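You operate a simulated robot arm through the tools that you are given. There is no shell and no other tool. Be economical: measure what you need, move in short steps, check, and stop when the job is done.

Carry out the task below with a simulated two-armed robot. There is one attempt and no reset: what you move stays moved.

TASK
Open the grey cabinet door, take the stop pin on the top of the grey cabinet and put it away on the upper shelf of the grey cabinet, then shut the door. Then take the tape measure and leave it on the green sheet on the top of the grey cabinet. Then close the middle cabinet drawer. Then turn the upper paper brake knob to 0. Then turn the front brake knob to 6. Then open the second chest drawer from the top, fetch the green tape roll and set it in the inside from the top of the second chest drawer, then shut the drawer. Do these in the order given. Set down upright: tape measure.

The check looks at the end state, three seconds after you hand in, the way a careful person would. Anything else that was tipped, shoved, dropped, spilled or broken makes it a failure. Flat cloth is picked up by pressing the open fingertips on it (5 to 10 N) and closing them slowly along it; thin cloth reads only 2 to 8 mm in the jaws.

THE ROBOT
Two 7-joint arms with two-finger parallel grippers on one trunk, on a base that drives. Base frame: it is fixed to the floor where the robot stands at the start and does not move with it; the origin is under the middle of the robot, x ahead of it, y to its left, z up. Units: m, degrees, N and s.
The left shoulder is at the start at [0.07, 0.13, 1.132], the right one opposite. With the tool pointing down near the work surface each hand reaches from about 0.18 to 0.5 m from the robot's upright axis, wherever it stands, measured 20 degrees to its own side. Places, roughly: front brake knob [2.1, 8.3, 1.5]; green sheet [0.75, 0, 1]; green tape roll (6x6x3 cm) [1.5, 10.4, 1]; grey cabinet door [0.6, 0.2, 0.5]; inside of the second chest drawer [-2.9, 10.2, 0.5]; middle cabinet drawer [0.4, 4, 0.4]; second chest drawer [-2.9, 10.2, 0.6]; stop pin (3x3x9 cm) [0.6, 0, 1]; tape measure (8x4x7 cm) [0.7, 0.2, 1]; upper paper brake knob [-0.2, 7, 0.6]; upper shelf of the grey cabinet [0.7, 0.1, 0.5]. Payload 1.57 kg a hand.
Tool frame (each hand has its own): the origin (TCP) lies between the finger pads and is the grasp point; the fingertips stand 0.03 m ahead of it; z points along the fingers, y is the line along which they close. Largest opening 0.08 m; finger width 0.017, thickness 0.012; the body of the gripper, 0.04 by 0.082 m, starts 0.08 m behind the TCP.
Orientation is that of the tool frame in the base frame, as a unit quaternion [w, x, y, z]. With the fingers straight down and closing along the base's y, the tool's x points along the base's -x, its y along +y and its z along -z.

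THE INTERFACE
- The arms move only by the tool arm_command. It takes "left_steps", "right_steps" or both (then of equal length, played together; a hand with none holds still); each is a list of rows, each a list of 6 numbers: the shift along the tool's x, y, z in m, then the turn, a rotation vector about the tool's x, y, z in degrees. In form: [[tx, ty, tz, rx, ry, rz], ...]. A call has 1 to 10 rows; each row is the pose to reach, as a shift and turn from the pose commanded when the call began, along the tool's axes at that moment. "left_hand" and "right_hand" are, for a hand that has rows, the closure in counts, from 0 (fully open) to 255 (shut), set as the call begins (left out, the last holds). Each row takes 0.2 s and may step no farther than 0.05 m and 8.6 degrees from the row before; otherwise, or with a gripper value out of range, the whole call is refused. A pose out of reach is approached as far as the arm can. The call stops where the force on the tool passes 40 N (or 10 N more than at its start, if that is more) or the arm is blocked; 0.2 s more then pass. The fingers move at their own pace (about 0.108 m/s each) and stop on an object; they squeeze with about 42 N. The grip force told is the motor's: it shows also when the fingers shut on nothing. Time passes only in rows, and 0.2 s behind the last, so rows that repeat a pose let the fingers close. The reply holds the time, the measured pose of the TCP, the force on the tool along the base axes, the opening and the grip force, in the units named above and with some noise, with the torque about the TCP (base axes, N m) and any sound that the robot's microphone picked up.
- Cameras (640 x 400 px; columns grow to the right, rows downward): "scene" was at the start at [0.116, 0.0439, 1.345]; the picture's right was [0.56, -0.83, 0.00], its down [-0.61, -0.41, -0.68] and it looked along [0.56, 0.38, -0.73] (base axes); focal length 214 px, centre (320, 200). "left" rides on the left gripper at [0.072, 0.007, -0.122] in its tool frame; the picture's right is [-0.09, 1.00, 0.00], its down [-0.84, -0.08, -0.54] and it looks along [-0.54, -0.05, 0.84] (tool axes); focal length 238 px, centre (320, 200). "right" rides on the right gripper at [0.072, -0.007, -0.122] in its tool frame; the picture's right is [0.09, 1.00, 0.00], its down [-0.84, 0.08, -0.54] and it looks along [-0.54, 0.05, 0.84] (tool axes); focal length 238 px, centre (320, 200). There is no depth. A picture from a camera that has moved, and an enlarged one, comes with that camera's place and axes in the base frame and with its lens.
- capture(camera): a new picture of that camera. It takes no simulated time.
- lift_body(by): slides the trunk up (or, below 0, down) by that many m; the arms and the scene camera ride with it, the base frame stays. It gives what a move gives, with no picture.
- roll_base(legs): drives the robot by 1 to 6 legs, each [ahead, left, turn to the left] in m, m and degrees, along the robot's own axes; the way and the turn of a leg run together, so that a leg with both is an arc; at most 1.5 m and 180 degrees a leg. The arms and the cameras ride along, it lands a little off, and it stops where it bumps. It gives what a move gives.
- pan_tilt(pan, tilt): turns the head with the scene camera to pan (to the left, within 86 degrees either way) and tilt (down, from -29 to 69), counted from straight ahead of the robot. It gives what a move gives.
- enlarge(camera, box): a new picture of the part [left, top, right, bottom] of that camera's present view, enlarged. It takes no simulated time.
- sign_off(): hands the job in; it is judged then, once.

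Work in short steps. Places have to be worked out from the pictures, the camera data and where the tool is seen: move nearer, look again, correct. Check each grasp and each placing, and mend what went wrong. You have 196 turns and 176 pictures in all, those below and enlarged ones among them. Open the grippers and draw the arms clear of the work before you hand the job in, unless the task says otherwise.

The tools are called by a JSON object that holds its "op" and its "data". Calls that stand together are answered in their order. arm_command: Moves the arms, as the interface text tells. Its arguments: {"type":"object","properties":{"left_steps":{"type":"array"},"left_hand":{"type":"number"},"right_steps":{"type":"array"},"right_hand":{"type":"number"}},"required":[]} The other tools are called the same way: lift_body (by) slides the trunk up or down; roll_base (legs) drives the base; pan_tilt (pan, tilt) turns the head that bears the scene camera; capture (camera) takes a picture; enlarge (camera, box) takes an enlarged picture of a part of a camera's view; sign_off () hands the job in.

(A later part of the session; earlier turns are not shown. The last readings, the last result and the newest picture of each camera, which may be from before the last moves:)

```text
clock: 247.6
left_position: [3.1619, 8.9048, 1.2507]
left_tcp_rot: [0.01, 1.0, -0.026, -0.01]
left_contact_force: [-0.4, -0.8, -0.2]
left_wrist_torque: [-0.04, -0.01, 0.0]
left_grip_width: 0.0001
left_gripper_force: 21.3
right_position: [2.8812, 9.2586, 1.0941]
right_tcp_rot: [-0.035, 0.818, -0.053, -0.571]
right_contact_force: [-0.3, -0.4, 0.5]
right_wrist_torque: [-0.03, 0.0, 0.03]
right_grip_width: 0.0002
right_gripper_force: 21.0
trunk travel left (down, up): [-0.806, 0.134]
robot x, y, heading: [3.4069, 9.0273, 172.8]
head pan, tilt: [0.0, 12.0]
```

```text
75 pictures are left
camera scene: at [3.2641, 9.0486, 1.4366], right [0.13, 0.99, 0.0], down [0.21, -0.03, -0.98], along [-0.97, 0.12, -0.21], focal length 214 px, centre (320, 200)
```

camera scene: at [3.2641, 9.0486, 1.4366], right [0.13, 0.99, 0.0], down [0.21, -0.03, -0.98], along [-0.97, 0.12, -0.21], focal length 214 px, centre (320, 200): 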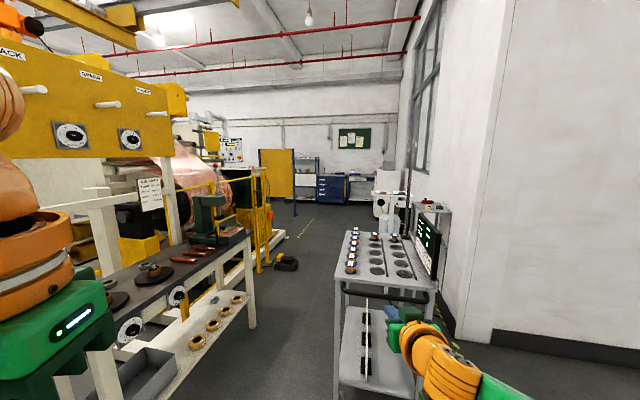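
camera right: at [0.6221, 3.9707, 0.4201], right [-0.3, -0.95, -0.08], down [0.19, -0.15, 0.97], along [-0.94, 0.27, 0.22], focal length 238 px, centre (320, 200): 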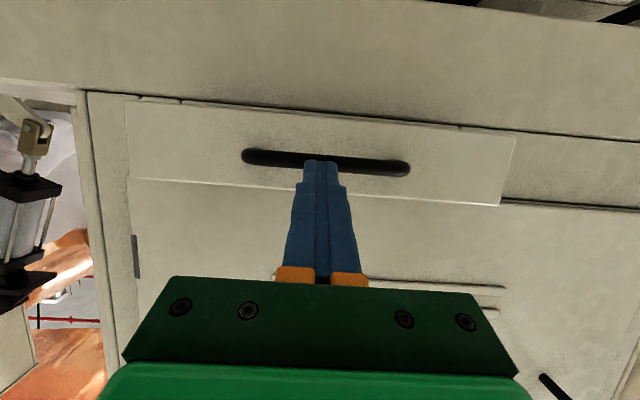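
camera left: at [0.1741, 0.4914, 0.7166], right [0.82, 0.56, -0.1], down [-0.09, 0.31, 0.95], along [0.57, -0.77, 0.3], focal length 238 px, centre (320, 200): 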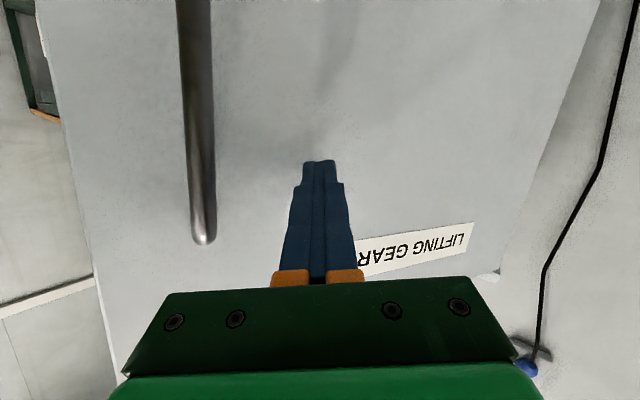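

The rack's front carries dials on the yellow board; the paper brake lies further on. The lane between bench and trolley is ~0.75 m wide along az 161°; I raise the trunk, line up on its middle and check the view before entering.

{"op": "lift_body", "data": {"by": 0.13}}

{"op": "roll_base", "data": {"legs": [[0, 0, -11.8], [0, 0.52, 0]]}}

{"op": "pan_tilt", "data": {"pan": 0, "tilt": 30}}

{"op": "capture", "data": {"camera": "scene"}}

```text
clock: 249.2
left_position: [3.1614, 8.9043, 1.3813]
left_tcp_rot: [0.01, 1.0, -0.026, -0.01]
left_contact_force: [-2.0, -0.6, 0.1]
left_wrist_torque: [0.02, -0.03, -0.01]
left_grip_width: 0.0
left_gripper_force: 21.3
right_position: [2.8805, 9.2596, 1.2245]
right_tcp_rot: [-0.035, 0.819, -0.052, -0.571]
right_contact_force: [0.4, 0.2, -0.5]
right_wrist_torque: [-0.02, 0.02, 0.02]
right_grip_width: 0.0
right_gripper_force: 21.4
trunk travel left (down, up): [-0.936, 0.004]
robot x, y, heading: [3.4063, 9.0339, 172.9]
head pan, tilt: [0.0, 12.0]
```

```text
clock: 253.0
left_position: [2.9709, 8.4636, 1.3804]
left_tcp_rot: [0.01, 0.992, -0.127, -0.01]
left_contact_force: [0.5, 0.2, 0.5]
left_wrist_torque: [-0.02, 0.0, -0.04]
left_grip_width: 0.0002
left_gripper_force: 21.5
right_position: [2.7684, 8.8669, 1.2244]
right_tcp_rot: [-0.092, 0.809, -0.136, -0.565]
right_contact_force: [-0.2, -0.3, -0.2]
right_wrist_torque: [-0.02, 0.02, 0.01]
right_grip_width: 0.0
right_gripper_force: 21.3
trunk travel left (down, up): [-0.936, 0.004]
robot x, y, heading: [3.2365, 8.5362, 161.0]
head pan, tilt: [0.0, 12.0]
```

```text
clock: 253.8
left_position: [2.9698, 8.4611, 1.3812]
left_tcp_rot: [0.009, 0.992, -0.127, -0.01]
left_contact_force: [-0.4, 0.4, -0.9]
left_wrist_torque: [-0.03, -0.02, 0.0]
left_grip_width: 0.0001
left_gripper_force: 21.6
right_position: [2.7684, 8.8655, 1.2224]
right_tcp_rot: [-0.093, 0.809, -0.136, -0.564]
right_contact_force: [0.1, 0.0, 0.3]
right_wrist_torque: [0.03, 0.01, 0.0]
right_grip_width: 0.0001
right_gripper_force: 21.3
trunk travel left (down, up): [-0.936, 0.004]
robot x, y, heading: [3.2354, 8.5362, 161.1]
head pan, tilt: [0.0, 30.0]
```

```text
74 pictures are left
camera scene: at [3.1028, 8.5798, 1.5376], right [0.33, 0.95, 0.0], down [0.47, -0.16, -0.87], along [-0.82, 0.28, -0.5], focal length 214 px, centre (320, 200)
```

scene: 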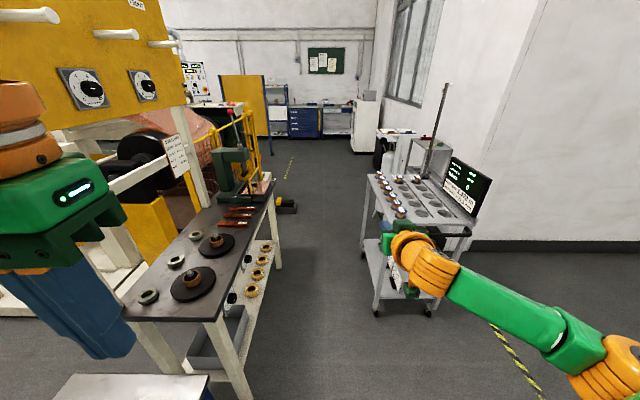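

Two dials show on the board, the far one labelled "FRONT". The lane is clear with ~0.4 m each side, so I drive through.

{"op": "roll_base", "data": {"legs": [[1.2, 0, 0], [1.1, 0, 0]]}}

{"op": "pan_tilt", "data": {"pan": 50, "tilt": 20}}

{"op": "capture", "data": {"camera": "scene"}}

```text
clock: 265.1
left_position: [0.8011, 9.2265, 1.3813]
left_tcp_rot: [0.01, 0.991, -0.134, -0.01]
left_contact_force: [-0.3, 0.0, -0.5]
left_wrist_torque: [0.0, 0.04, 0.0]
left_grip_width: 0.0
left_gripper_force: 21.6
right_position: [0.6036, 9.634, 1.225]
right_tcp_rot: [-0.098, 0.808, -0.143, -0.563]
right_contact_force: [-0.3, 0.3, 0.4]
right_wrist_torque: [-0.03, -0.02, 0.01]
right_grip_width: 0.0001
right_gripper_force: 21.6
trunk travel left (down, up): [-0.936, 0.004]
robot x, y, heading: [1.0663, 9.297, 160.1]
head pan, tilt: [0.0, 30.0]
```

```text
clock: 266.3
left_position: [0.7994, 9.227, 1.3808]
left_tcp_rot: [0.009, 0.991, -0.134, -0.009]
left_contact_force: [-0.9, 0.0, 0.0]
left_wrist_torque: [0.01, -0.01, 0.02]
left_grip_width: 0.0001
left_gripper_force: 21.5
right_position: [0.603, 9.6349, 1.2239]
right_tcp_rot: [-0.097, 0.808, -0.142, -0.564]
right_contact_force: [-0.8, 0.4, -0.5]
right_wrist_torque: [0.0, -0.02, 0.0]
right_grip_width: 0.0002
right_gripper_force: 21.3
trunk travel left (down, up): [-0.936, 0.004]
robot x, y, heading: [1.0648, 9.2977, 160.2]
head pan, tilt: [50.0, 20.0]
```

```text
73 pictures are left
camera scene: at [0.9381, 9.2669, 1.5536], right [-0.5, 0.87, 0.0], down [0.3, 0.17, -0.94], along [-0.81, -0.47, -0.34], focal length 214 px, centre (320, 200)
```

scene: 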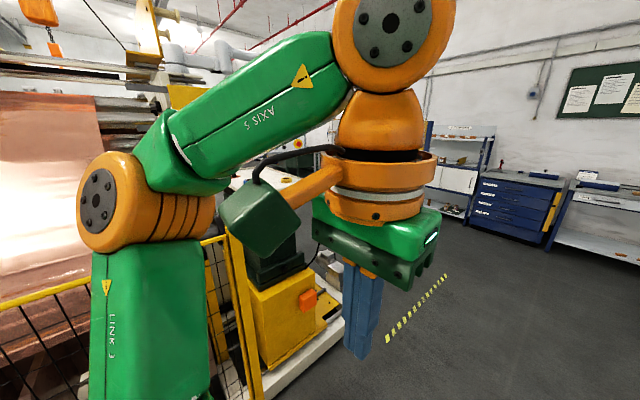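

The left arm blocks the view. I drive on a metre and turn left to face back along the machine's far side.

{"op": "roll_base", "data": {"legs": [[1.2, 0, 0], [0, 0, 85]]}}

{"op": "pan_tilt", "data": {"pan": 0, "tilt": 22}}

{"op": "capture", "data": {"camera": "scene"}}

```text
clock: 276.0
left_position: [-0.0023, 9.4111, 1.3811]
left_tcp_rot: [0.014, 0.812, 0.583, -0.002]
left_contact_force: [0.4, 0.0, -0.4]
left_wrist_torque: [0.0, 0.01, 0.03]
left_grip_width: 0.0
left_gripper_force: 21.2
right_position: [-0.4201, 9.2355, 1.2248]
right_tcp_rot: [0.316, 0.684, 0.452, -0.476]
right_contact_force: [0.4, -0.2, -0.1]
right_wrist_torque: [0.01, -0.01, 0.0]
right_grip_width: 0.0001
right_gripper_force: 21.0
trunk travel left (down, up): [-0.936, 0.004]
robot x, y, heading: [-0.0578, 9.6817, -113.1]
head pan, tilt: [50.0, 20.0]
```

```text
clock: 277.1
left_position: [-0.0018, 9.4111, 1.3808]
left_tcp_rot: [0.014, 0.812, 0.584, -0.001]
left_contact_force: [0.6, -0.7, 0.3]
left_wrist_torque: [0.0, -0.04, 0.0]
left_grip_width: 0.0
left_gripper_force: 21.4
right_position: [-0.4201, 9.2348, 1.2254]
right_tcp_rot: [0.316, 0.684, 0.452, -0.476]
right_contact_force: [0.3, -0.5, -0.1]
right_wrist_torque: [-0.02, 0.01, 0.0]
right_grip_width: 0.0
right_gripper_force: 21.5
trunk travel left (down, up): [-0.936, 0.004]
robot x, y, heading: [-0.0535, 9.6823, -112.9]
head pan, tilt: [0.0, 22.0]
```

```text
72 pictures are left
camera scene: at [-0.1134, 9.5481, 1.5504], right [-0.92, 0.39, 0.0], down [0.15, 0.35, -0.93], along [-0.36, -0.85, -0.37], focal length 214 px, centre (320, 200)
```

scene: 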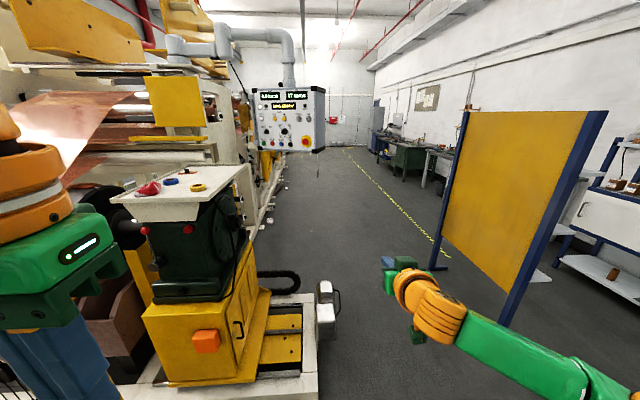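

I enlarge the machine's far side where the paper brake should be.

{"op": "enlarge", "data": {"camera": "scene", "box": [170, 100, 370, 270]}}

```text
2.35 times, centred on (270, 185) of scene
camera zoom: at [-0.1134, 9.5481, 1.5504], right [-0.92, 0.39, 0.0], down [0.15, 0.35, -0.93], along [-0.36, -0.85, -0.37], focal length 505 px, centre (438, 235)
```

zoom: 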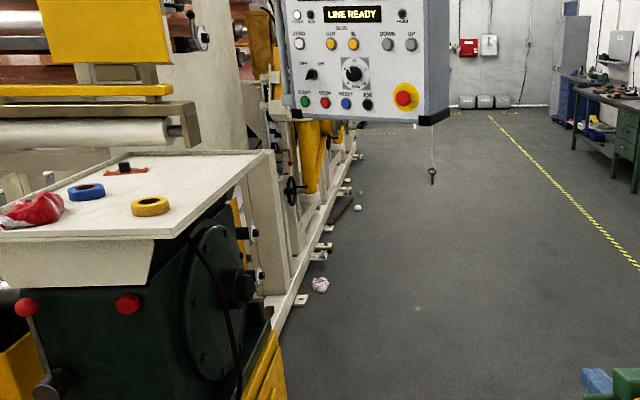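

The two black knobs on the machine's side at about (-0.18, 6.97, 0.6) are the paper brakes. I lower the trunk to stay under the hanging pendant and drive round via x≈-1.35.

{"op": "lift_body", "data": {"by": -0.35}}

{"op": "roll_base", "data": {"legs": [[0, 0, -51], [1.36, 0, 0], [0, 0, 74], [1.0, 0, 0], [0.9, 0, 0], [0, 0, 70]]}}

{"op": "pan_tilt", "data": {"pan": 0, "tilt": 25}}

{"op": "capture", "data": {"camera": "scene"}}

```text
clock: 280.6
left_position: [-0.0018, 9.4105, 1.0307]
left_tcp_rot: [0.013, 0.812, 0.583, -0.001]
left_contact_force: [0.0, 0.5, 0.4]
left_wrist_torque: [-0.03, 0.0, -0.01]
left_grip_width: 0.0
left_gripper_force: 21.4
right_position: [-0.4199, 9.2376, 0.8757]
right_tcp_rot: [0.316, 0.684, 0.452, -0.477]
right_contact_force: [-0.1, 0.4, 0.1]
right_wrist_torque: [0.02, -0.01, -0.01]
right_grip_width: 0.0001
right_gripper_force: 21.8
trunk travel left (down, up): [-0.586, 0.354]
robot x, y, heading: [-0.0611, 9.6793, -112.9]
head pan, tilt: [0.0, 22.0]
```

```text
clock: 290.8
left_position: [-1.4358, 9.0388, 1.0323]
left_tcp_rot: [0.016, 0.942, 0.336, -0.005]
left_contact_force: [0.1, 0.3, 0.1]
left_wrist_torque: [0.0, 0.01, 0.02]
left_grip_width: 0.0
left_gripper_force: 21.0
right_position: [-1.8857, 9.1201, 0.8684]
right_tcp_rot: [0.161, 0.79, 0.237, -0.542]
right_contact_force: [-1.0, 18.2, -4.0]
right_wrist_torque: [-1.59, 0.25, 1.53]
right_grip_width: 0.0
right_gripper_force: 20.9
trunk travel left (down, up): [-0.586, 0.354]
robot x, y, heading: [-1.3381, 9.29, -145.2]
head pan, tilt: [0.0, 22.0]
stopped in leg 3: the force on the tool passed its limit at 107 N (the readings are from after the stop); the commanded pose is now the measured one
```

```text
clock: 291.4
left_position: [-1.4372, 9.039, 1.0322]
left_tcp_rot: [0.017, 0.942, 0.336, -0.006]
left_contact_force: [0.4, -0.3, 0.1]
left_wrist_torque: [0.03, 0.0, 0.04]
left_grip_width: 0.0001
left_gripper_force: 21.4
right_position: [-1.8873, 9.1197, 0.8678]
right_tcp_rot: [0.164, 0.789, 0.238, -0.542]
right_contact_force: [-4.2, 23.0, -3.6]
right_wrist_torque: [-1.66, 0.23, 2.01]
right_grip_width: 0.0
right_gripper_force: 21.6
trunk travel left (down, up): [-0.586, 0.354]
robot x, y, heading: [-1.3401, 9.292, -145.4]
head pan, tilt: [0.0, 25.0]
```

```text
70 pictures are left
camera scene: at [-1.4575, 9.2177, 1.196], right [-0.57, 0.82, -0.01], down [0.35, 0.23, -0.91], along [-0.74, -0.52, -0.42], focal length 214 px, centre (320, 200)
```

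scene: 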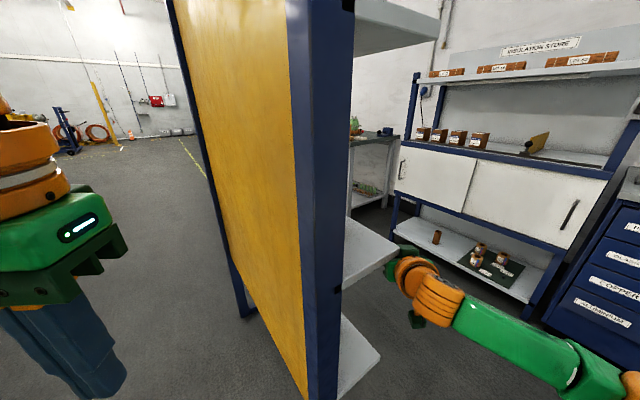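

The right hand struck the end of the shelf unit beside the yellow board during the turn. I turn back, reverse away, and check what was touched.

{"op": "roll_base", "data": {"legs": [[0, 0, -14], [-0.5, 0, 0]]}}

{"op": "pan_tilt", "data": {"pan": 15, "tilt": 22}}

{"op": "capture", "data": {"camera": "scene"}}

```text
clock: 295.3
left_position: [-1.0116, 9.2468, 1.0309]
left_tcp_rot: [0.011, 0.976, 0.217, -0.005]
left_contact_force: [0.0, 0.1, 0.4]
left_wrist_torque: [-0.04, -0.01, 0.0]
left_grip_width: 0.0
left_gripper_force: 21.1
right_position: [-1.427, 9.4366, 0.8668]
right_tcp_rot: [0.092, 0.813, 0.141, -0.557]
right_contact_force: [0.2, 0.4, -0.4]
right_wrist_torque: [-0.02, 0.0, 0.01]
right_grip_width: 0.0
right_gripper_force: 21.5
trunk travel left (down, up): [-0.586, 0.354]
robot x, y, heading: [-0.856, 9.4726, -159.4]
head pan, tilt: [0.0, 25.0]
```

```text
clock: 296.1
left_position: [-1.0105, 9.2475, 1.0307]
left_tcp_rot: [0.011, 0.976, 0.216, -0.007]
left_contact_force: [-0.7, 0.3, -0.8]
left_wrist_torque: [-0.02, 0.03, 0.02]
left_grip_width: 0.0
left_gripper_force: 21.2
right_position: [-1.4267, 9.437, 0.8672]
right_tcp_rot: [0.091, 0.813, 0.14, -0.558]
right_contact_force: [0.1, -0.3, 0.0]
right_wrist_torque: [0.0, 0.02, 0.01]
right_grip_width: 0.0
right_gripper_force: 21.2
trunk travel left (down, up): [-0.586, 0.354]
robot x, y, heading: [-0.8539, 9.4729, -159.4]
head pan, tilt: [15.0, 22.0]
```

```text
69 pictures are left
camera scene: at [-0.9768, 9.4014, 1.2003], right [-0.58, 0.81, 0.0], down [0.31, 0.22, -0.93], along [-0.75, -0.54, -0.37], focal length 214 px, centre (320, 200)
```

scene: 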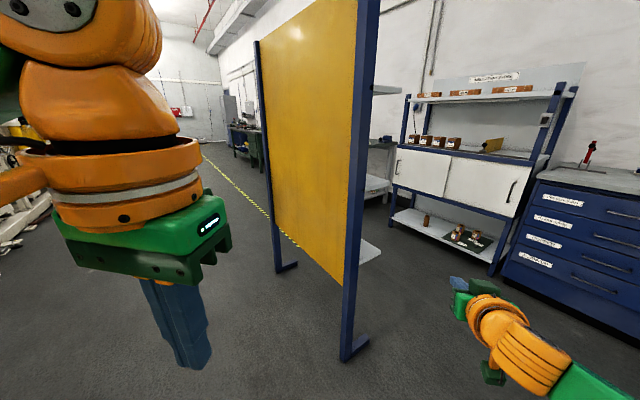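

The screen and shelves look intact. I now turn here, with room, and drive down along x≈-1.1 to the paper brake.

{"op": "roll_base", "data": {"legs": [[0, 0, 59], [1.0, 0, 0], [0.6, 0, 8], [0.5, 0, 0], [0, 0, 73]]}}

{"op": "pan_tilt", "data": {"pan": 0, "tilt": 30}}

{"op": "capture", "data": {"camera": "scene"}}

```text
clock: 312.4
left_position: [-0.8954, 7.4948, 1.03]
left_tcp_rot: [0.01, 0.138, 0.99, 0.008]
left_contact_force: [0.0, 0.2, -0.5]
left_wrist_torque: [-0.03, 0.02, -0.01]
left_grip_width: 0.0
left_gripper_force: 21.6
right_position: [-0.7056, 7.08, 0.8678]
right_tcp_rot: [0.555, 0.152, 0.811, -0.109]
right_contact_force: [-0.4, 0.3, -0.5]
right_wrist_torque: [0.0, 0.01, 0.01]
right_grip_width: 0.0
right_gripper_force: 21.2
trunk travel left (down, up): [-0.586, 0.354]
robot x, y, heading: [-1.1612, 7.4223, -20.5]
head pan, tilt: [15.0, 22.0]
```

```text
clock: 313.2
left_position: [-0.8959, 7.4946, 1.0305]
left_tcp_rot: [0.01, 0.139, 0.99, 0.008]
left_contact_force: [0.2, 0.2, 1.1]
left_wrist_torque: [0.0, -0.01, -0.02]
left_grip_width: 0.0001
left_gripper_force: 20.6
right_position: [-0.7053, 7.0787, 0.8678]
right_tcp_rot: [0.554, 0.152, 0.812, -0.108]
right_contact_force: [0.1, -0.3, -0.3]
right_wrist_torque: [0.0, 0.04, 0.03]
right_grip_width: 0.0
right_gripper_force: 21.2
trunk travel left (down, up): [-0.586, 0.354]
robot x, y, heading: [-1.1623, 7.4277, -20.6]
head pan, tilt: [0.0, 30.0]
```

```text
68 pictures are left
camera scene: at [-1.031, 7.3769, 1.1876], right [-0.35, -0.94, 0.0], down [-0.47, 0.17, -0.87], along [0.81, -0.3, -0.5], focal length 214 px, centre (320, 200)
```

scene: 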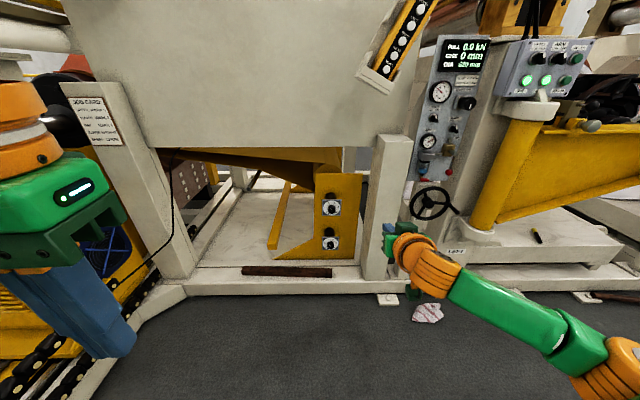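

Two dials on a yellow plate: upper and lower paper brake. I zoom in.

{"op": "enlarge", "data": {"camera": "scene", "box": [300, 180, 370, 260]}}

{"op": "enlarge", "data": {"camera": "scene", "box": [312, 184, 352, 222]}}

```text
5.00 times, centred on (335, 220) of scene
camera zoom: at [-1.031, 7.3769, 1.1876], right [-0.35, -0.94, 0.0], down [-0.47, 0.17, -0.87], along [0.81, -0.3, -0.5], focal length 1072 px, centre (245, 100)
```

zoom: 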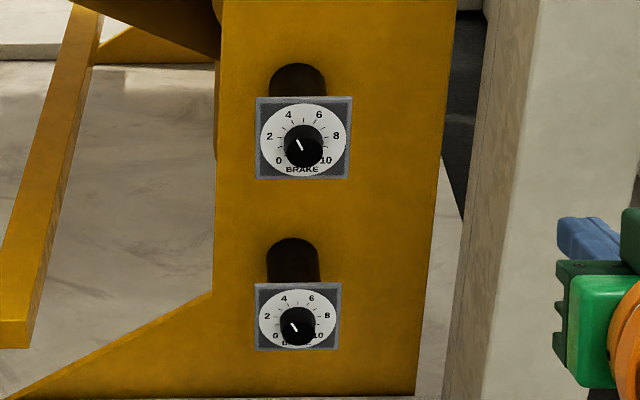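

```text
10.53 times, centred on (332, 203) of scene
camera zoom: at [-1.031, 7.3769, 1.1876], right [-0.35, -0.94, 0.0], down [-0.47, 0.17, -0.87], along [0.81, -0.3, -0.5], focal length 2258 px, centre (194, 168)
```

zoom: 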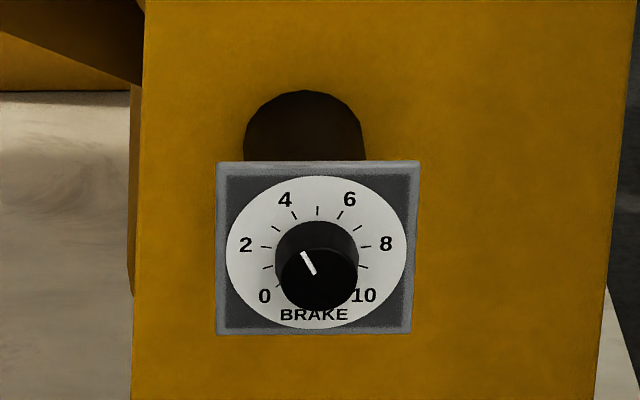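

The knob points to about 4 (0 at -135°, 27° per unit), so it needs about -108° (counter-clockwise). I shift the base left 11 cm, level the right hand, lower to knob height, and look with the hand camera.

{"op": "arm_command", "data": {"right_steps": [[0, 0, 0, 0, -7, 0], [0, 0, 0, 0, -14, 0], [0, 0, 0.0, 0, -21, 0], [0, 0, 0.0, 0, -21, 0]], "right_hand": 0}}

{"op": "roll_base", "data": {"legs": [[0, 0.108, 0]]}}

{"op": "lift_body", "data": {"by": -0.25}}

{"op": "capture", "data": {"camera": "right"}}

{"op": "capture", "data": {"camera": "scene"}}

```text
clock: 314.2
left_position: [-0.8957, 7.4939, 1.0308]
left_tcp_rot: [0.01, 0.14, 0.99, 0.008]
left_contact_force: [-0.2, 0.0, -2.0]
left_wrist_torque: [0.0, -0.01, 0.0]
left_grip_width: 0.0001
left_gripper_force: 21.3
right_position: [-0.7051, 7.0797, 0.867]
right_tcp_rot: [0.579, 0.149, 0.793, -0.113]
right_contact_force: [0.0, 0.6, -0.5]
right_wrist_torque: [0.02, -0.01, 0.01]
right_grip_width: 0.0801
right_gripper_force: 0.1
right hand out of reach, approached as far as the arm can: row 1, 2, 3, 4
trunk travel left (down, up): [-0.586, 0.354]
robot x, y, heading: [-1.1619, 7.428, -20.3]
head pan, tilt: [0.0, 30.0]
```

```text
clock: 315.4
left_position: [-0.8599, 7.5911, 1.0307]
left_tcp_rot: [0.01, 0.139, 0.99, 0.009]
left_contact_force: [0.5, 0.1, -0.6]
left_wrist_torque: [-0.01, 0.0, 0.02]
left_grip_width: 0.0
left_gripper_force: 21.0
right_position: [-0.6694, 7.1762, 0.8674]
right_tcp_rot: [0.579, 0.148, 0.794, -0.113]
right_contact_force: [0.3, -1.5, -0.5]
right_wrist_torque: [-0.04, 0.0, 0.0]
right_grip_width: 0.0801
right_gripper_force: 0.0
trunk travel left (down, up): [-0.586, 0.354]
robot x, y, heading: [-1.1282, 7.5266, -20.5]
head pan, tilt: [0.0, 30.0]
```

```text
clock: 317.9
left_position: [-0.8591, 7.5913, 0.7803]
left_tcp_rot: [0.01, 0.138, 0.99, 0.008]
left_contact_force: [0.1, -0.2, -0.2]
left_wrist_torque: [0.0, 0.01, 0.0]
left_grip_width: 0.0
left_gripper_force: 21.3
right_position: [-0.6695, 7.178, 0.6173]
right_tcp_rot: [0.579, 0.147, 0.794, -0.112]
right_contact_force: [-0.2, 0.0, -1.3]
right_wrist_torque: [0.03, 0.05, 0.01]
right_grip_width: 0.0801
right_gripper_force: 0.0
trunk travel left (down, up): [-0.336, 0.604]
robot x, y, heading: [-1.1272, 7.5256, -20.3]
head pan, tilt: [0.0, 30.0]
```

```text
65 pictures are left
camera right: at [-0.8015, 7.221, 0.5867], right [0.34, 0.94, -0.1], down [-0.21, 0.17, 0.96], along [0.92, -0.3, 0.26], focal length 238 px, centre (320, 200)
```

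right: 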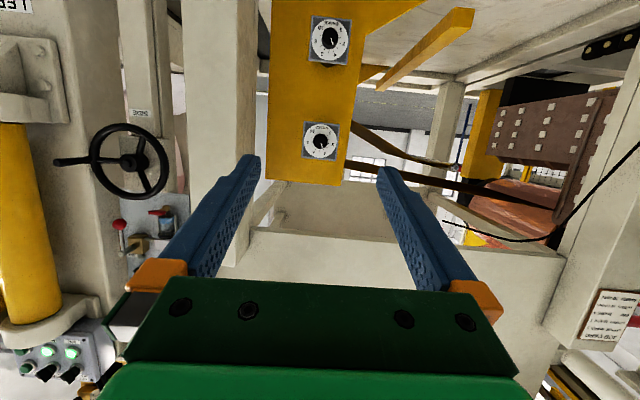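

```text
64 pictures are left
camera scene: at [-0.995, 7.4743, 0.9376], right [-0.35, -0.94, 0.0], down [-0.47, 0.17, -0.87], along [0.81, -0.3, -0.5], focal length 214 px, centre (320, 200)
```

scene: 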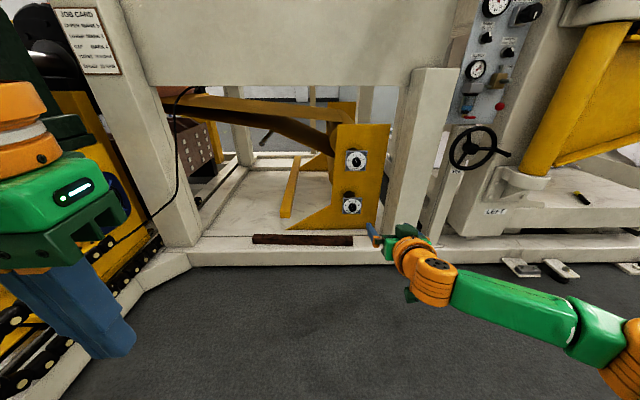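

Two rays agree: upper knob at about (-0.16, 6.995, 0.59), dead ahead of the hand. The hand levels more easily a bit above the shoulder, so I raise it by arm while levelling and will lower the trunk to match.

{"op": "arm_command", "data": {"right_steps": [[-0.04, 0, 0, 0, -4, 0], [-0.08, 0, 0, 0, -8, 0], [-0.11, 0, 0, 0, -13, 0], [-0.12, 0, 0, 0, -18, 0], [-0.12, 0, 0, 0, -18, 0]]}}

```text
clock: 319.1
left_position: [-0.8597, 7.5924, 0.7803]
left_tcp_rot: [0.01, 0.139, 0.99, 0.008]
left_contact_force: [-0.5, 0.6, -0.3]
left_wrist_torque: [0.0, 0.02, -0.03]
left_grip_width: 0.0002
left_gripper_force: 21.1
right_position: [-0.6376, 7.1642, 0.7235]
right_tcp_rot: [0.664, 0.134, 0.724, -0.129]
right_contact_force: [-0.6, 0.3, 0.8]
right_wrist_torque: [-0.02, 0.0, 0.01]
right_grip_width: 0.0798
right_gripper_force: 0.0
right hand out of reach, approached as far as the arm can: row 4, 5
trunk travel left (down, up): [-0.336, 0.604]
robot x, y, heading: [-1.1273, 7.5207, -20.3]
head pan, tilt: [0.0, 30.0]
```

Nearly level (5°). I lower 13 cm and drive forward 0.38 m, then look closely.

{"op": "lift_body", "data": {"by": -0.13}}

{"op": "roll_base", "data": {"legs": [[0.38, 0.005, 0]]}}

{"op": "capture", "data": {"camera": "right"}}

{"op": "enlarge", "data": {"camera": "scene", "box": [280, 40, 440, 180]}}

```text
clock: 320.7
left_position: [-0.8601, 7.5927, 0.651]
left_tcp_rot: [0.01, 0.138, 0.99, 0.008]
left_contact_force: [-0.1, -1.0, -0.5]
left_wrist_torque: [-0.02, 0.0, -0.02]
left_grip_width: 0.0004
left_gripper_force: 21.3
right_position: [-0.637, 7.165, 0.5933]
right_tcp_rot: [0.665, 0.134, 0.724, -0.129]
right_contact_force: [0.5, -0.1, 0.0]
right_wrist_torque: [0.0, 0.02, 0.01]
right_grip_width: 0.0799
right_gripper_force: 0.1
trunk travel left (down, up): [-0.206, 0.734]
robot x, y, heading: [-1.1295, 7.5244, -20.2]
head pan, tilt: [0.0, 30.0]
```

```text
clock: 323.1
left_position: [-0.5029, 7.4642, 0.6503]
left_tcp_rot: [0.01, 0.138, 0.99, 0.009]
left_contact_force: [0.8, -0.4, 0.2]
left_wrist_torque: [0.02, 0.0, 0.02]
left_grip_width: 0.0001
left_gripper_force: 21.1
right_position: [-0.2815, 7.0365, 0.5932]
right_tcp_rot: [0.664, 0.136, 0.723, -0.131]
right_contact_force: [-0.1, -0.5, -0.8]
right_wrist_torque: [0.01, 0.02, 0.03]
right_grip_width: 0.0799
right_gripper_force: 0.0
trunk travel left (down, up): [-0.206, 0.734]
robot x, y, heading: [-0.7682, 7.3994, -20.4]
head pan, tilt: [0.0, 30.0]
```

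```text
63 pictures are left
camera right: at [-0.4038, 7.0766, 0.5319], right [0.36, 0.93, -0.1], down [-0.41, 0.25, 0.88], along [0.84, -0.28, 0.47], focal length 238 px, centre (320, 200)
```

right: 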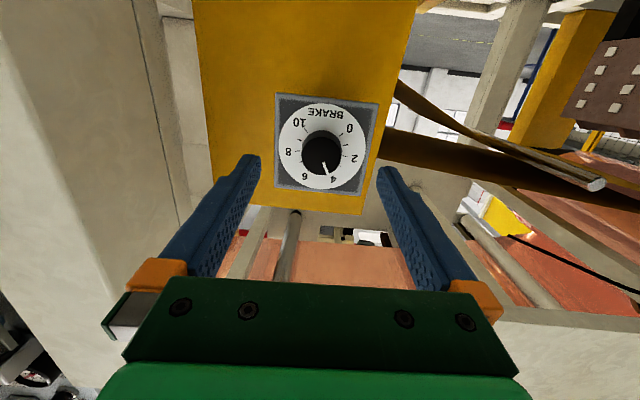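

```text
2.86 times, centred on (360, 110) of scene
camera zoom: at [-0.6384, 7.3467, 0.8075], right [-0.35, -0.94, 0.0], down [-0.47, 0.17, -0.87], along [0.81, -0.3, -0.5], focal length 613 px, centre (206, 457)
```

zoom: 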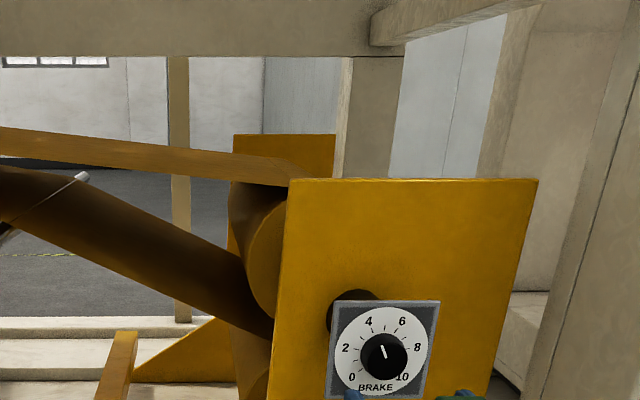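

The pointer reads about 4.3 in this view. I raise 1.3 cm to centre on the knob and pre-turn the hand 59° clockwise so it can then swing counter-clockwise.

{"op": "lift_body", "data": {"by": 0.013}}

{"op": "arm_command", "data": {"right_steps": [[0, 0, 0, 0, 0, 8.4], [0, 0, 0, 0, 0, 16.8], [0, 0, 0, 0, 0, 25.2], [0, 0, 0, 0, 0, 33.6], [0, 0, 0, 0, 0, 42], [0, 0, 0, 0, 0, 50.4], [0, 0, 0, 0, 0, 58.8], [0, 0, 0, 0, 0, 58.8]]}}

{"op": "enlarge", "data": {"camera": "right", "box": [200, 70, 440, 270]}}

```text
clock: 323.7
left_position: [-0.5023, 7.4632, 0.6644]
left_tcp_rot: [0.009, 0.139, 0.99, 0.007]
left_contact_force: [0.3, -1.0, -0.1]
left_wrist_torque: [0.01, 0.01, 0.0]
left_grip_width: 0.0
left_gripper_force: 21.5
right_position: [-0.2814, 7.0368, 0.6053]
right_tcp_rot: [0.665, 0.135, 0.723, -0.13]
right_contact_force: [0.2, -0.6, 0.2]
right_wrist_torque: [0.0, -0.01, 0.0]
right_grip_width: 0.0799
right_gripper_force: 0.1
trunk travel left (down, up): [-0.219, 0.721]
robot x, y, heading: [-0.77, 7.3948, -20.5]
head pan, tilt: [0.0, 30.0]
```

```text
clock: 325.5
left_position: [-0.5009, 7.4647, 0.6638]
left_tcp_rot: [0.01, 0.139, 0.99, 0.009]
left_contact_force: [-0.7, 0.1, -0.6]
left_wrist_torque: [0.0, 0.03, 0.04]
left_grip_width: 0.0001
left_gripper_force: 21.2
right_position: [-0.2808, 7.0341, 0.6071]
right_tcp_rot: [0.643, 0.474, 0.563, 0.213]
right_contact_force: [0.2, -0.3, 0.1]
right_wrist_torque: [0.0, 0.0, -0.03]
right_grip_width: 0.0801
right_gripper_force: 0.0
trunk travel left (down, up): [-0.219, 0.721]
robot x, y, heading: [-0.7689, 7.3974, -20.6]
head pan, tilt: [0.0, 30.0]
```

```text
2.00 times, centred on (320, 170) of right
camera zoom: at [-0.3774, 7.1357, 0.5735], right [0.28, 0.53, 0.8], down [-0.71, -0.44, 0.55], along [0.64, -0.72, 0.25], focal length 477 px, centre (320, 260)
```

zoom: 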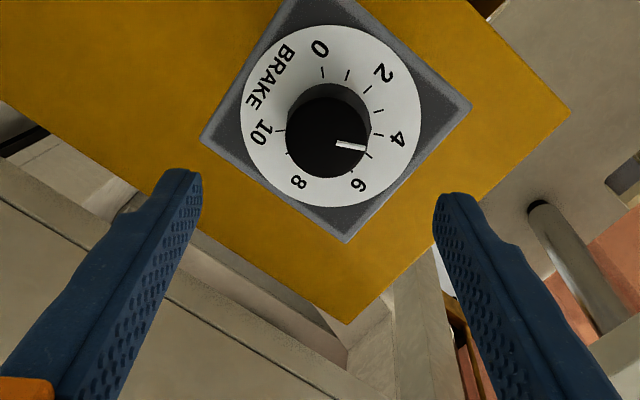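

The pointer reads about 3.8–4. The knob is 12.7 cm ahead and about 6 mm to the right; I move in with the base and take a look before closing.

{"op": "roll_base", "data": {"legs": [[0.06, -0.006, 0], [0.045, 0, 0]]}}

{"op": "capture", "data": {"camera": "right"}}

{"op": "enlarge", "data": {"camera": "scene", "box": [300, 60, 440, 200]}}

```text
clock: 327.0
left_position: [-0.4296, 7.4293, 0.6644]
left_tcp_rot: [0.013, 0.142, 0.99, 0.007]
left_contact_force: [0.0, -0.2, 0.2]
left_wrist_torque: [0.0, -0.03, 0.0]
left_grip_width: 0.0
left_gripper_force: 21.4
right_position: [-0.2122, 7.0023, 0.6113]
right_tcp_rot: [0.645, 0.469, 0.563, 0.217]
right_contact_force: [-23.9, 6.6, -1.0]
right_wrist_torque: [-0.24, -0.89, 0.64]
right_grip_width: 0.0763
right_gripper_force: 0.1
trunk travel left (down, up): [-0.219, 0.721]
robot x, y, heading: [-0.697, 7.3626, -21.0]
head pan, tilt: [0.0, 30.0]
stopped in leg 2: the force on the tool passed its limit at 176 N (the readings are from after the stop); the commanded pose is now the measured one
```

```text
60 pictures are left
camera right: at [-0.3073, 7.1026, 0.5771], right [0.27, 0.54, 0.8], down [-0.71, -0.44, 0.54], along [0.65, -0.72, 0.26], focal length 238 px, centre (320, 200)
```

right: 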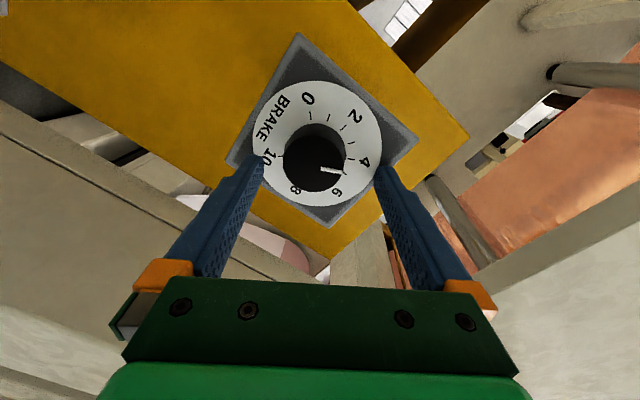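

```text
2.86 times, centred on (370, 130) of scene
camera zoom: at [-0.5674, 7.3121, 0.8214], right [-0.35, -0.94, 0.0], down [-0.46, 0.18, -0.87], along [0.81, -0.31, -0.49], focal length 613 px, centre (177, 400)
```

zoom: 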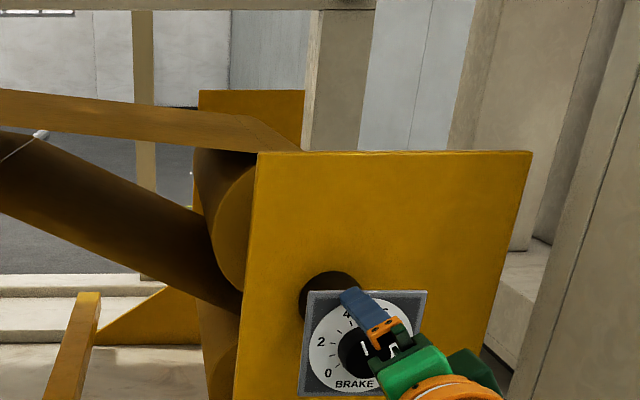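

The fingertips touched the dial plate, so the panel is nearer than estimated; the knob sits midway between the fingers. I pull back 6 mm by arm and close on the knob.

{"op": "arm_command", "data": {"right_steps": [[0, 0, -0.004, 0, 0, 0], [0, 0, -0.007, 0, 0, 0]]}}

{"op": "arm_command", "data": {"right_steps": [[0, 0, 0, 0, 0, 0], [0, 0, 0, 0, 0, 0], [0, 0, 0, 0, 0, 0]], "right_hand": 255}}

{"op": "capture", "data": {"camera": "right"}}

```text
clock: 327.6
left_position: [-0.426, 7.428, 0.6636]
left_tcp_rot: [0.009, 0.14, 0.99, 0.009]
left_contact_force: [-0.4, 0.9, 0.5]
left_wrist_torque: [-0.01, 0.03, -0.01]
left_grip_width: 0.0
left_gripper_force: 21.5
right_position: [-0.2124, 7.005, 0.6079]
right_tcp_rot: [0.643, 0.47, 0.564, 0.216]
right_contact_force: [-0.4, -0.1, -0.3]
right_wrist_torque: [-0.02, -0.02, -0.01]
right_grip_width: 0.0801
right_gripper_force: 0.1
trunk travel left (down, up): [-0.219, 0.721]
robot x, y, heading: [-0.6919, 7.362, -20.5]
head pan, tilt: [0.0, 30.0]
```

```text
clock: 328.4
left_position: [-0.4256, 7.4272, 0.6627]
left_tcp_rot: [0.009, 0.141, 0.99, 0.009]
left_contact_force: [0.0, 0.4, -0.4]
left_wrist_torque: [0.0, -0.01, -0.05]
left_grip_width: 0.0
left_gripper_force: 21.5
right_position: [-0.213, 7.0042, 0.6062]
right_tcp_rot: [0.642, 0.471, 0.565, 0.216]
right_contact_force: [-5.7, 1.2, -9.0]
right_wrist_torque: [-0.22, -0.41, 0.09]
right_grip_width: 0.0391
right_gripper_force: 44.5
trunk travel left (down, up): [-0.219, 0.721]
robot x, y, heading: [-0.6915, 7.3617, -20.5]
head pan, tilt: [0.0, 30.0]
```

```text
58 pictures are left
camera right: at [-0.3097, 7.1033, 0.5742], right [0.28, 0.54, 0.8], down [-0.71, -0.45, 0.55], along [0.65, -0.72, 0.26], focal length 238 px, centre (320, 200)
```

right: 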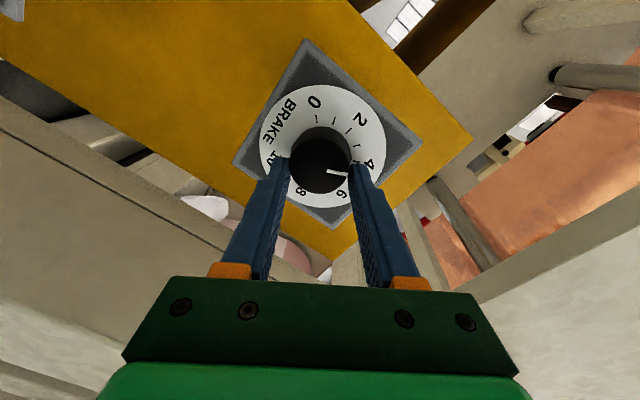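

I hold the 39 mm knob. I turn counter-clockwise 80° first.

{"op": "arm_command", "data": {"right_steps": [[0, 0, 0, 0, 0, -8], [0, 0, 0, 0, 0, -16], [0, 0, 0, 0, 0, -24], [0, 0, 0, 0, 0, -32], [0, 0, 0, 0, 0, -40], [0, 0, 0, 0, 0, -48], [0, 0, 0, 0, 0, -56], [0, 0, 0, 0, 0, -64], [0, 0, 0, 0, 0, -72], [0, 0, 0, 0, 0, -80]]}}

{"op": "enlarge", "data": {"camera": "right", "box": [220, 80, 420, 240]}}

```text
clock: 330.6
left_position: [-0.4248, 7.4339, 0.6614]
left_tcp_rot: [0.008, 0.14, 0.99, 0.003]
left_contact_force: [-0.4, 0.2, 0.3]
left_wrist_torque: [0.02, 0.0, 0.02]
left_grip_width: 0.0
left_gripper_force: 21.1
right_position: [-0.2112, 7.0143, 0.6093]
right_tcp_rot: [0.631, -0.01, 0.735, -0.248]
right_contact_force: [21.1, 28.6, 11.7]
right_wrist_torque: [0.21, -0.32, 0.58]
right_grip_width: 0.0383
right_gripper_force: 44.2
trunk travel left (down, up): [-0.219, 0.721]
robot x, y, heading: [-0.6968, 7.3615, -20.5]
head pan, tilt: [0.0, 30.0]
```

```text
2.50 times, centred on (320, 160) of right
camera zoom: at [-0.3428, 7.0275, 0.5557], right [0.28, 0.84, -0.46], down [-0.31, 0.53, 0.79], along [0.91, -0.07, 0.41], focal length 596 px, centre (320, 300)
```

zoom: 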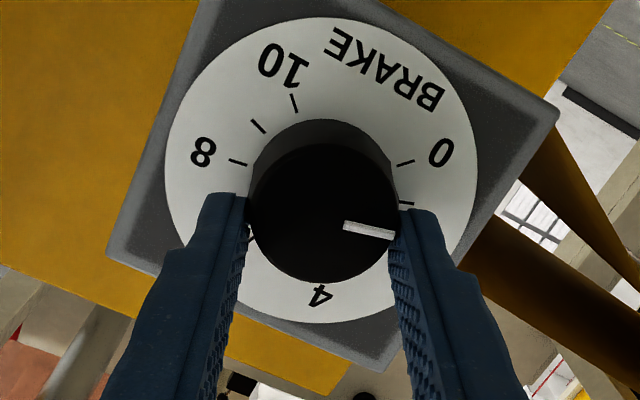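

The pointer now stands near 0.9. I turn a further 23°.

{"op": "arm_command", "data": {"right_steps": [[0, 0, 0, 0, 0, -8], [0, 0, 0, 0, 0, -16], [0, 0, 0, 0, 0, -23], [0, 0, 0, 0, 0, -23]]}}

{"op": "enlarge", "data": {"camera": "right", "box": [220, 80, 420, 240]}}

```text
clock: 331.7
left_position: [-0.428, 7.4309, 0.6647]
left_tcp_rot: [0.009, 0.137, 0.99, 0.008]
left_contact_force: [-0.2, -0.8, -0.2]
left_wrist_torque: [-0.03, 0.01, 0.0]
left_grip_width: 0.0
left_gripper_force: 21.6
right_position: [-0.211, 7.0159, 0.6073]
right_tcp_rot: [0.572, -0.16, 0.719, -0.361]
right_contact_force: [1.6, 6.3, 1.1]
right_wrist_torque: [-0.1, -0.47, 1.17]
right_grip_width: 0.0385
right_gripper_force: 43.3
trunk travel left (down, up): [-0.219, 0.721]
robot x, y, heading: [-0.6909, 7.3626, -20.4]
head pan, tilt: [0.0, 30.0]
stopped in row 4 (right hand): the force on the tool passed its limit at 48 N (the readings are from after the stop); the commanded pose is now the measured one
```

```text
2.50 times, centred on (320, 160) of right
camera zoom: at [-0.3488, 7.0057, 0.5719], right [0.15, 0.62, -0.77], down [-0.25, 0.77, 0.58], along [0.96, 0.1, 0.27], focal length 596 px, centre (320, 300)
```

zoom: 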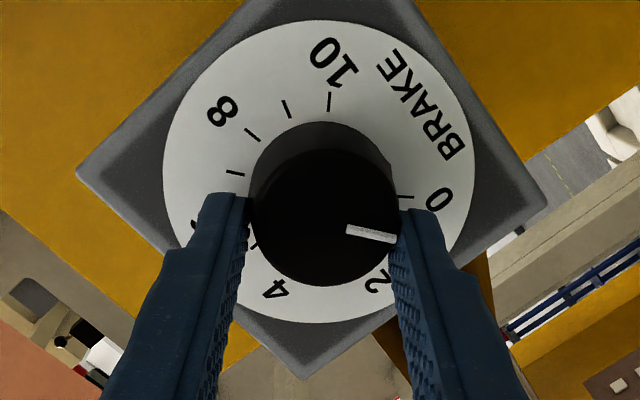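

The torque rose as if at the end stop and the pointer is at 0 within reading error. I open the fingers, back off and check with both cameras.

{"op": "arm_command", "data": {"right_steps": [[0, 0, 0, 0, 0, 0], [0, 0, 0, 0, 0, 0], [0, 0, 0, 0, 0, 0]], "right_hand": 0}}

{"op": "roll_base", "data": {"legs": [[-0.13, 0, 0]]}}

{"op": "enlarge", "data": {"camera": "right", "box": [240, 60, 400, 200]}}

{"op": "enlarge", "data": {"camera": "scene", "box": [320, 100, 400, 160]}}

```text
clock: 332.5
left_position: [-0.4257, 7.4284, 0.6625]
left_tcp_rot: [0.009, 0.14, 0.99, 0.008]
left_contact_force: [0.1, -0.1, 0.6]
left_wrist_torque: [0.01, 0.03, 0.0]
left_grip_width: 0.0
left_gripper_force: 21.3
right_position: [-0.2129, 7.0109, 0.6059]
right_tcp_rot: [0.57, -0.157, 0.72, -0.363]
right_contact_force: [0.3, 0.8, -0.7]
right_wrist_torque: [0.0, 0.0, 0.01]
right_grip_width: 0.0803
right_gripper_force: 0.0
trunk travel left (down, up): [-0.219, 0.721]
robot x, y, heading: [-0.696, 7.361, -20.6]
head pan, tilt: [0.0, 30.0]
```

```text
clock: 333.7
left_position: [-0.5442, 7.4748, 0.6628]
left_tcp_rot: [0.009, 0.141, 0.99, 0.009]
left_contact_force: [-0.1, -0.8, -0.6]
left_wrist_torque: [0.01, -0.01, -0.01]
left_grip_width: 0.0
left_gripper_force: 21.2
right_position: [-0.3304, 7.0554, 0.606]
right_tcp_rot: [0.57, -0.157, 0.72, -0.363]
right_contact_force: [-0.6, -0.1, -0.3]
right_wrist_torque: [-0.03, 0.0, 0.0]
right_grip_width: 0.0799
right_gripper_force: 0.1
trunk travel left (down, up): [-0.219, 0.721]
robot x, y, heading: [-0.8127, 7.404, -20.6]
head pan, tilt: [0.0, 30.0]
```

```text
2.86 times, centred on (320, 130) of right
camera zoom: at [-0.4682, 7.0469, 0.5709], right [0.16, 0.62, -0.76], down [-0.24, 0.78, 0.58], along [0.96, 0.09, 0.27], focal length 681 px, centre (320, 400)
```

zoom: 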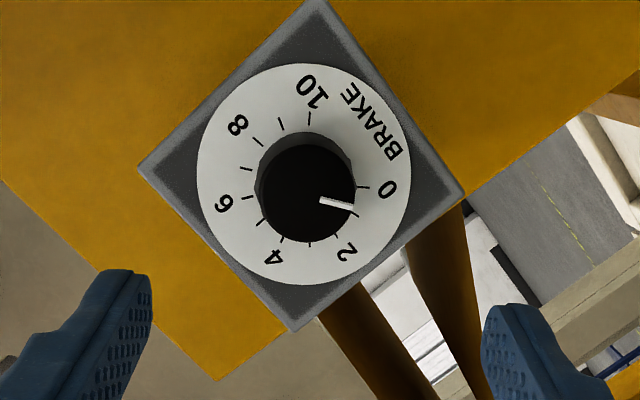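

```text
6.67 times, centred on (360, 130) of scene
camera zoom: at [-0.6809, 7.356, 0.8206], right [-0.35, -0.94, 0.0], down [-0.47, 0.18, -0.87], along [0.81, -0.3, -0.5], focal length 1430 px, centre (53, 667)
```

zoom: 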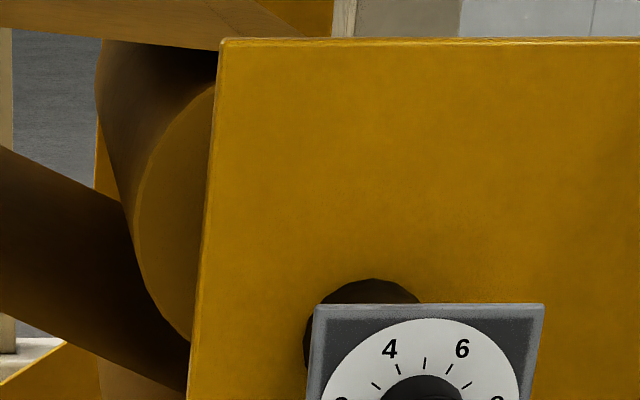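

The pointer is parallel to the "0" tick in this view. I double-check with the scene camera tilted lower.

{"op": "pan_tilt", "data": {"pan": -10, "tilt": 30}}

{"op": "enlarge", "data": {"camera": "scene", "box": [280, 120, 360, 180]}}

```text
clock: 334.4
left_position: [-0.5448, 7.4741, 0.6637]
left_tcp_rot: [0.01, 0.14, 0.99, 0.01]
left_contact_force: [0.5, 0.0, 0.3]
left_wrist_torque: [-0.02, 0.01, -0.01]
left_grip_width: 0.0
left_gripper_force: 21.4
right_position: [-0.3301, 7.0546, 0.606]
right_tcp_rot: [0.57, -0.157, 0.72, -0.364]
right_contact_force: [0.2, -0.1, -0.3]
right_wrist_torque: [-0.01, 0.02, 0.01]
right_grip_width: 0.0798
right_gripper_force: 0.1
trunk travel left (down, up): [-0.219, 0.721]
robot x, y, heading: [-0.808, 7.4058, -20.4]
head pan, tilt: [-10.0, 30.0]
```

```text
6.67 times, centred on (320, 150) of scene
camera zoom: at [-0.6875, 7.3418, 0.8205], right [-0.51, -0.86, 0.0], down [-0.43, 0.25, -0.87], along [0.75, -0.44, -0.5], focal length 1430 px, centre (320, 533)
```

zoom: 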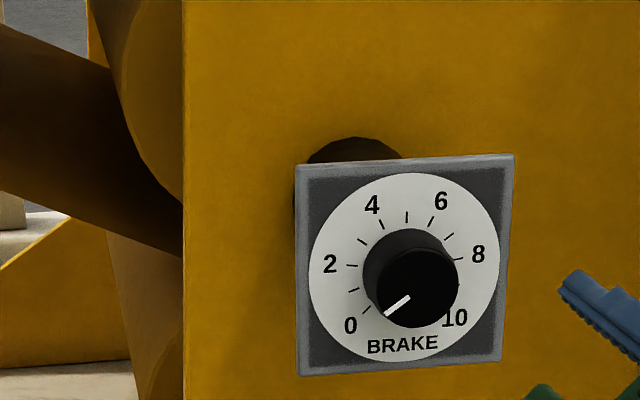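

Correcting for the view skew, both pictures put the pointer at about -126.5°, i.e. ≈0.3, so another 8.5° counter-clockwise is needed. I unwind the hand 40°, and go in again.

{"op": "arm_command", "data": {"right_steps": [[0, 0, 0, 0, 0, 8], [0, 0, 0, 0, 0, 16], [0, 0, 0, 0, 0, 24], [0, 0, 0, 0, 0, 32], [0, 0, 0, 0, 0, 40]]}}

{"op": "roll_base", "data": {"legs": [[0.116, 0, 0]]}}

{"op": "capture", "data": {"camera": "right"}}

```text
clock: 335.6
left_position: [-0.5443, 7.473, 0.6645]
left_tcp_rot: [0.009, 0.139, 0.99, 0.009]
left_contact_force: [0.3, -0.3, 0.7]
left_wrist_torque: [-0.01, -0.02, 0.01]
left_grip_width: 0.0001
left_gripper_force: 21.3
right_position: [-0.3306, 7.055, 0.6062]
right_tcp_rot: [0.66, 0.1, 0.73, -0.146]
right_contact_force: [-0.5, 0.0, 0.2]
right_wrist_torque: [0.0, 0.0, -0.01]
right_grip_width: 0.0799
right_gripper_force: 0.1
trunk travel left (down, up): [-0.219, 0.721]
robot x, y, heading: [-0.8142, 7.407, -20.5]
head pan, tilt: [-10.0, 30.0]
```

```text
clock: 336.9
left_position: [-0.4357, 7.4319, 0.6635]
left_tcp_rot: [0.008, 0.142, 0.99, 0.008]
left_contact_force: [0.0, 0.0, 0.4]
left_wrist_torque: [0.01, -0.01, 0.0]
left_grip_width: 0.0
left_gripper_force: 21.3
right_position: [-0.2226, 7.0144, 0.6061]
right_tcp_rot: [0.659, 0.1, 0.73, -0.147]
right_contact_force: [-0.3, -0.3, 0.2]
right_wrist_torque: [-0.02, -0.02, 0.0]
right_grip_width: 0.0802
right_gripper_force: 0.0
trunk travel left (down, up): [-0.219, 0.721]
robot x, y, heading: [-0.7043, 7.366, -20.7]
head pan, tilt: [-10.0, 30.0]
```

```text
52 pictures are left
camera right: at [-0.3483, 7.0463, 0.5458], right [0.33, 0.93, -0.17], down [-0.39, 0.3, 0.87], along [0.86, -0.22, 0.46], focal length 238 px, centre (320, 200)
```

right: 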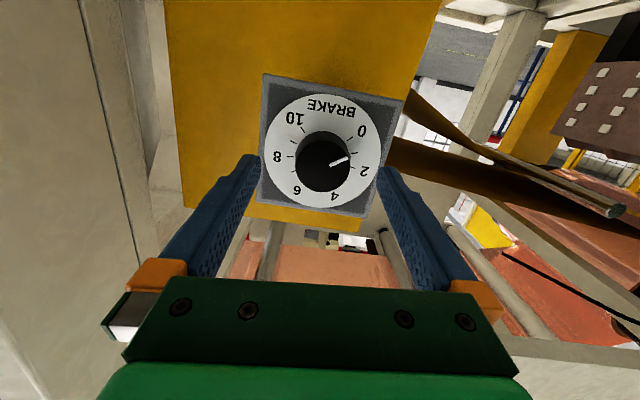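

In this view the pointer reads closer to 0. I enlarge for a careful measurement before touching it.

{"op": "enlarge", "data": {"camera": "right", "box": [250, 65, 410, 225]}}

```text
2.50 times, centred on (330, 145) of right
camera zoom: at [-0.3483, 7.0463, 0.5458], right [0.33, 0.93, -0.17], down [-0.39, 0.3, 0.87], along [0.86, -0.22, 0.46], focal length 596 px, centre (295, 338)
```

zoom: 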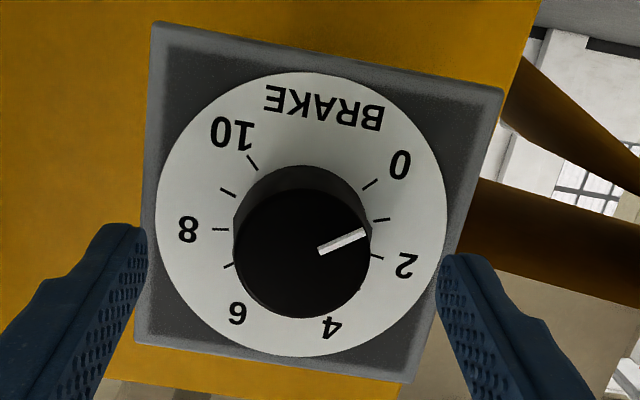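

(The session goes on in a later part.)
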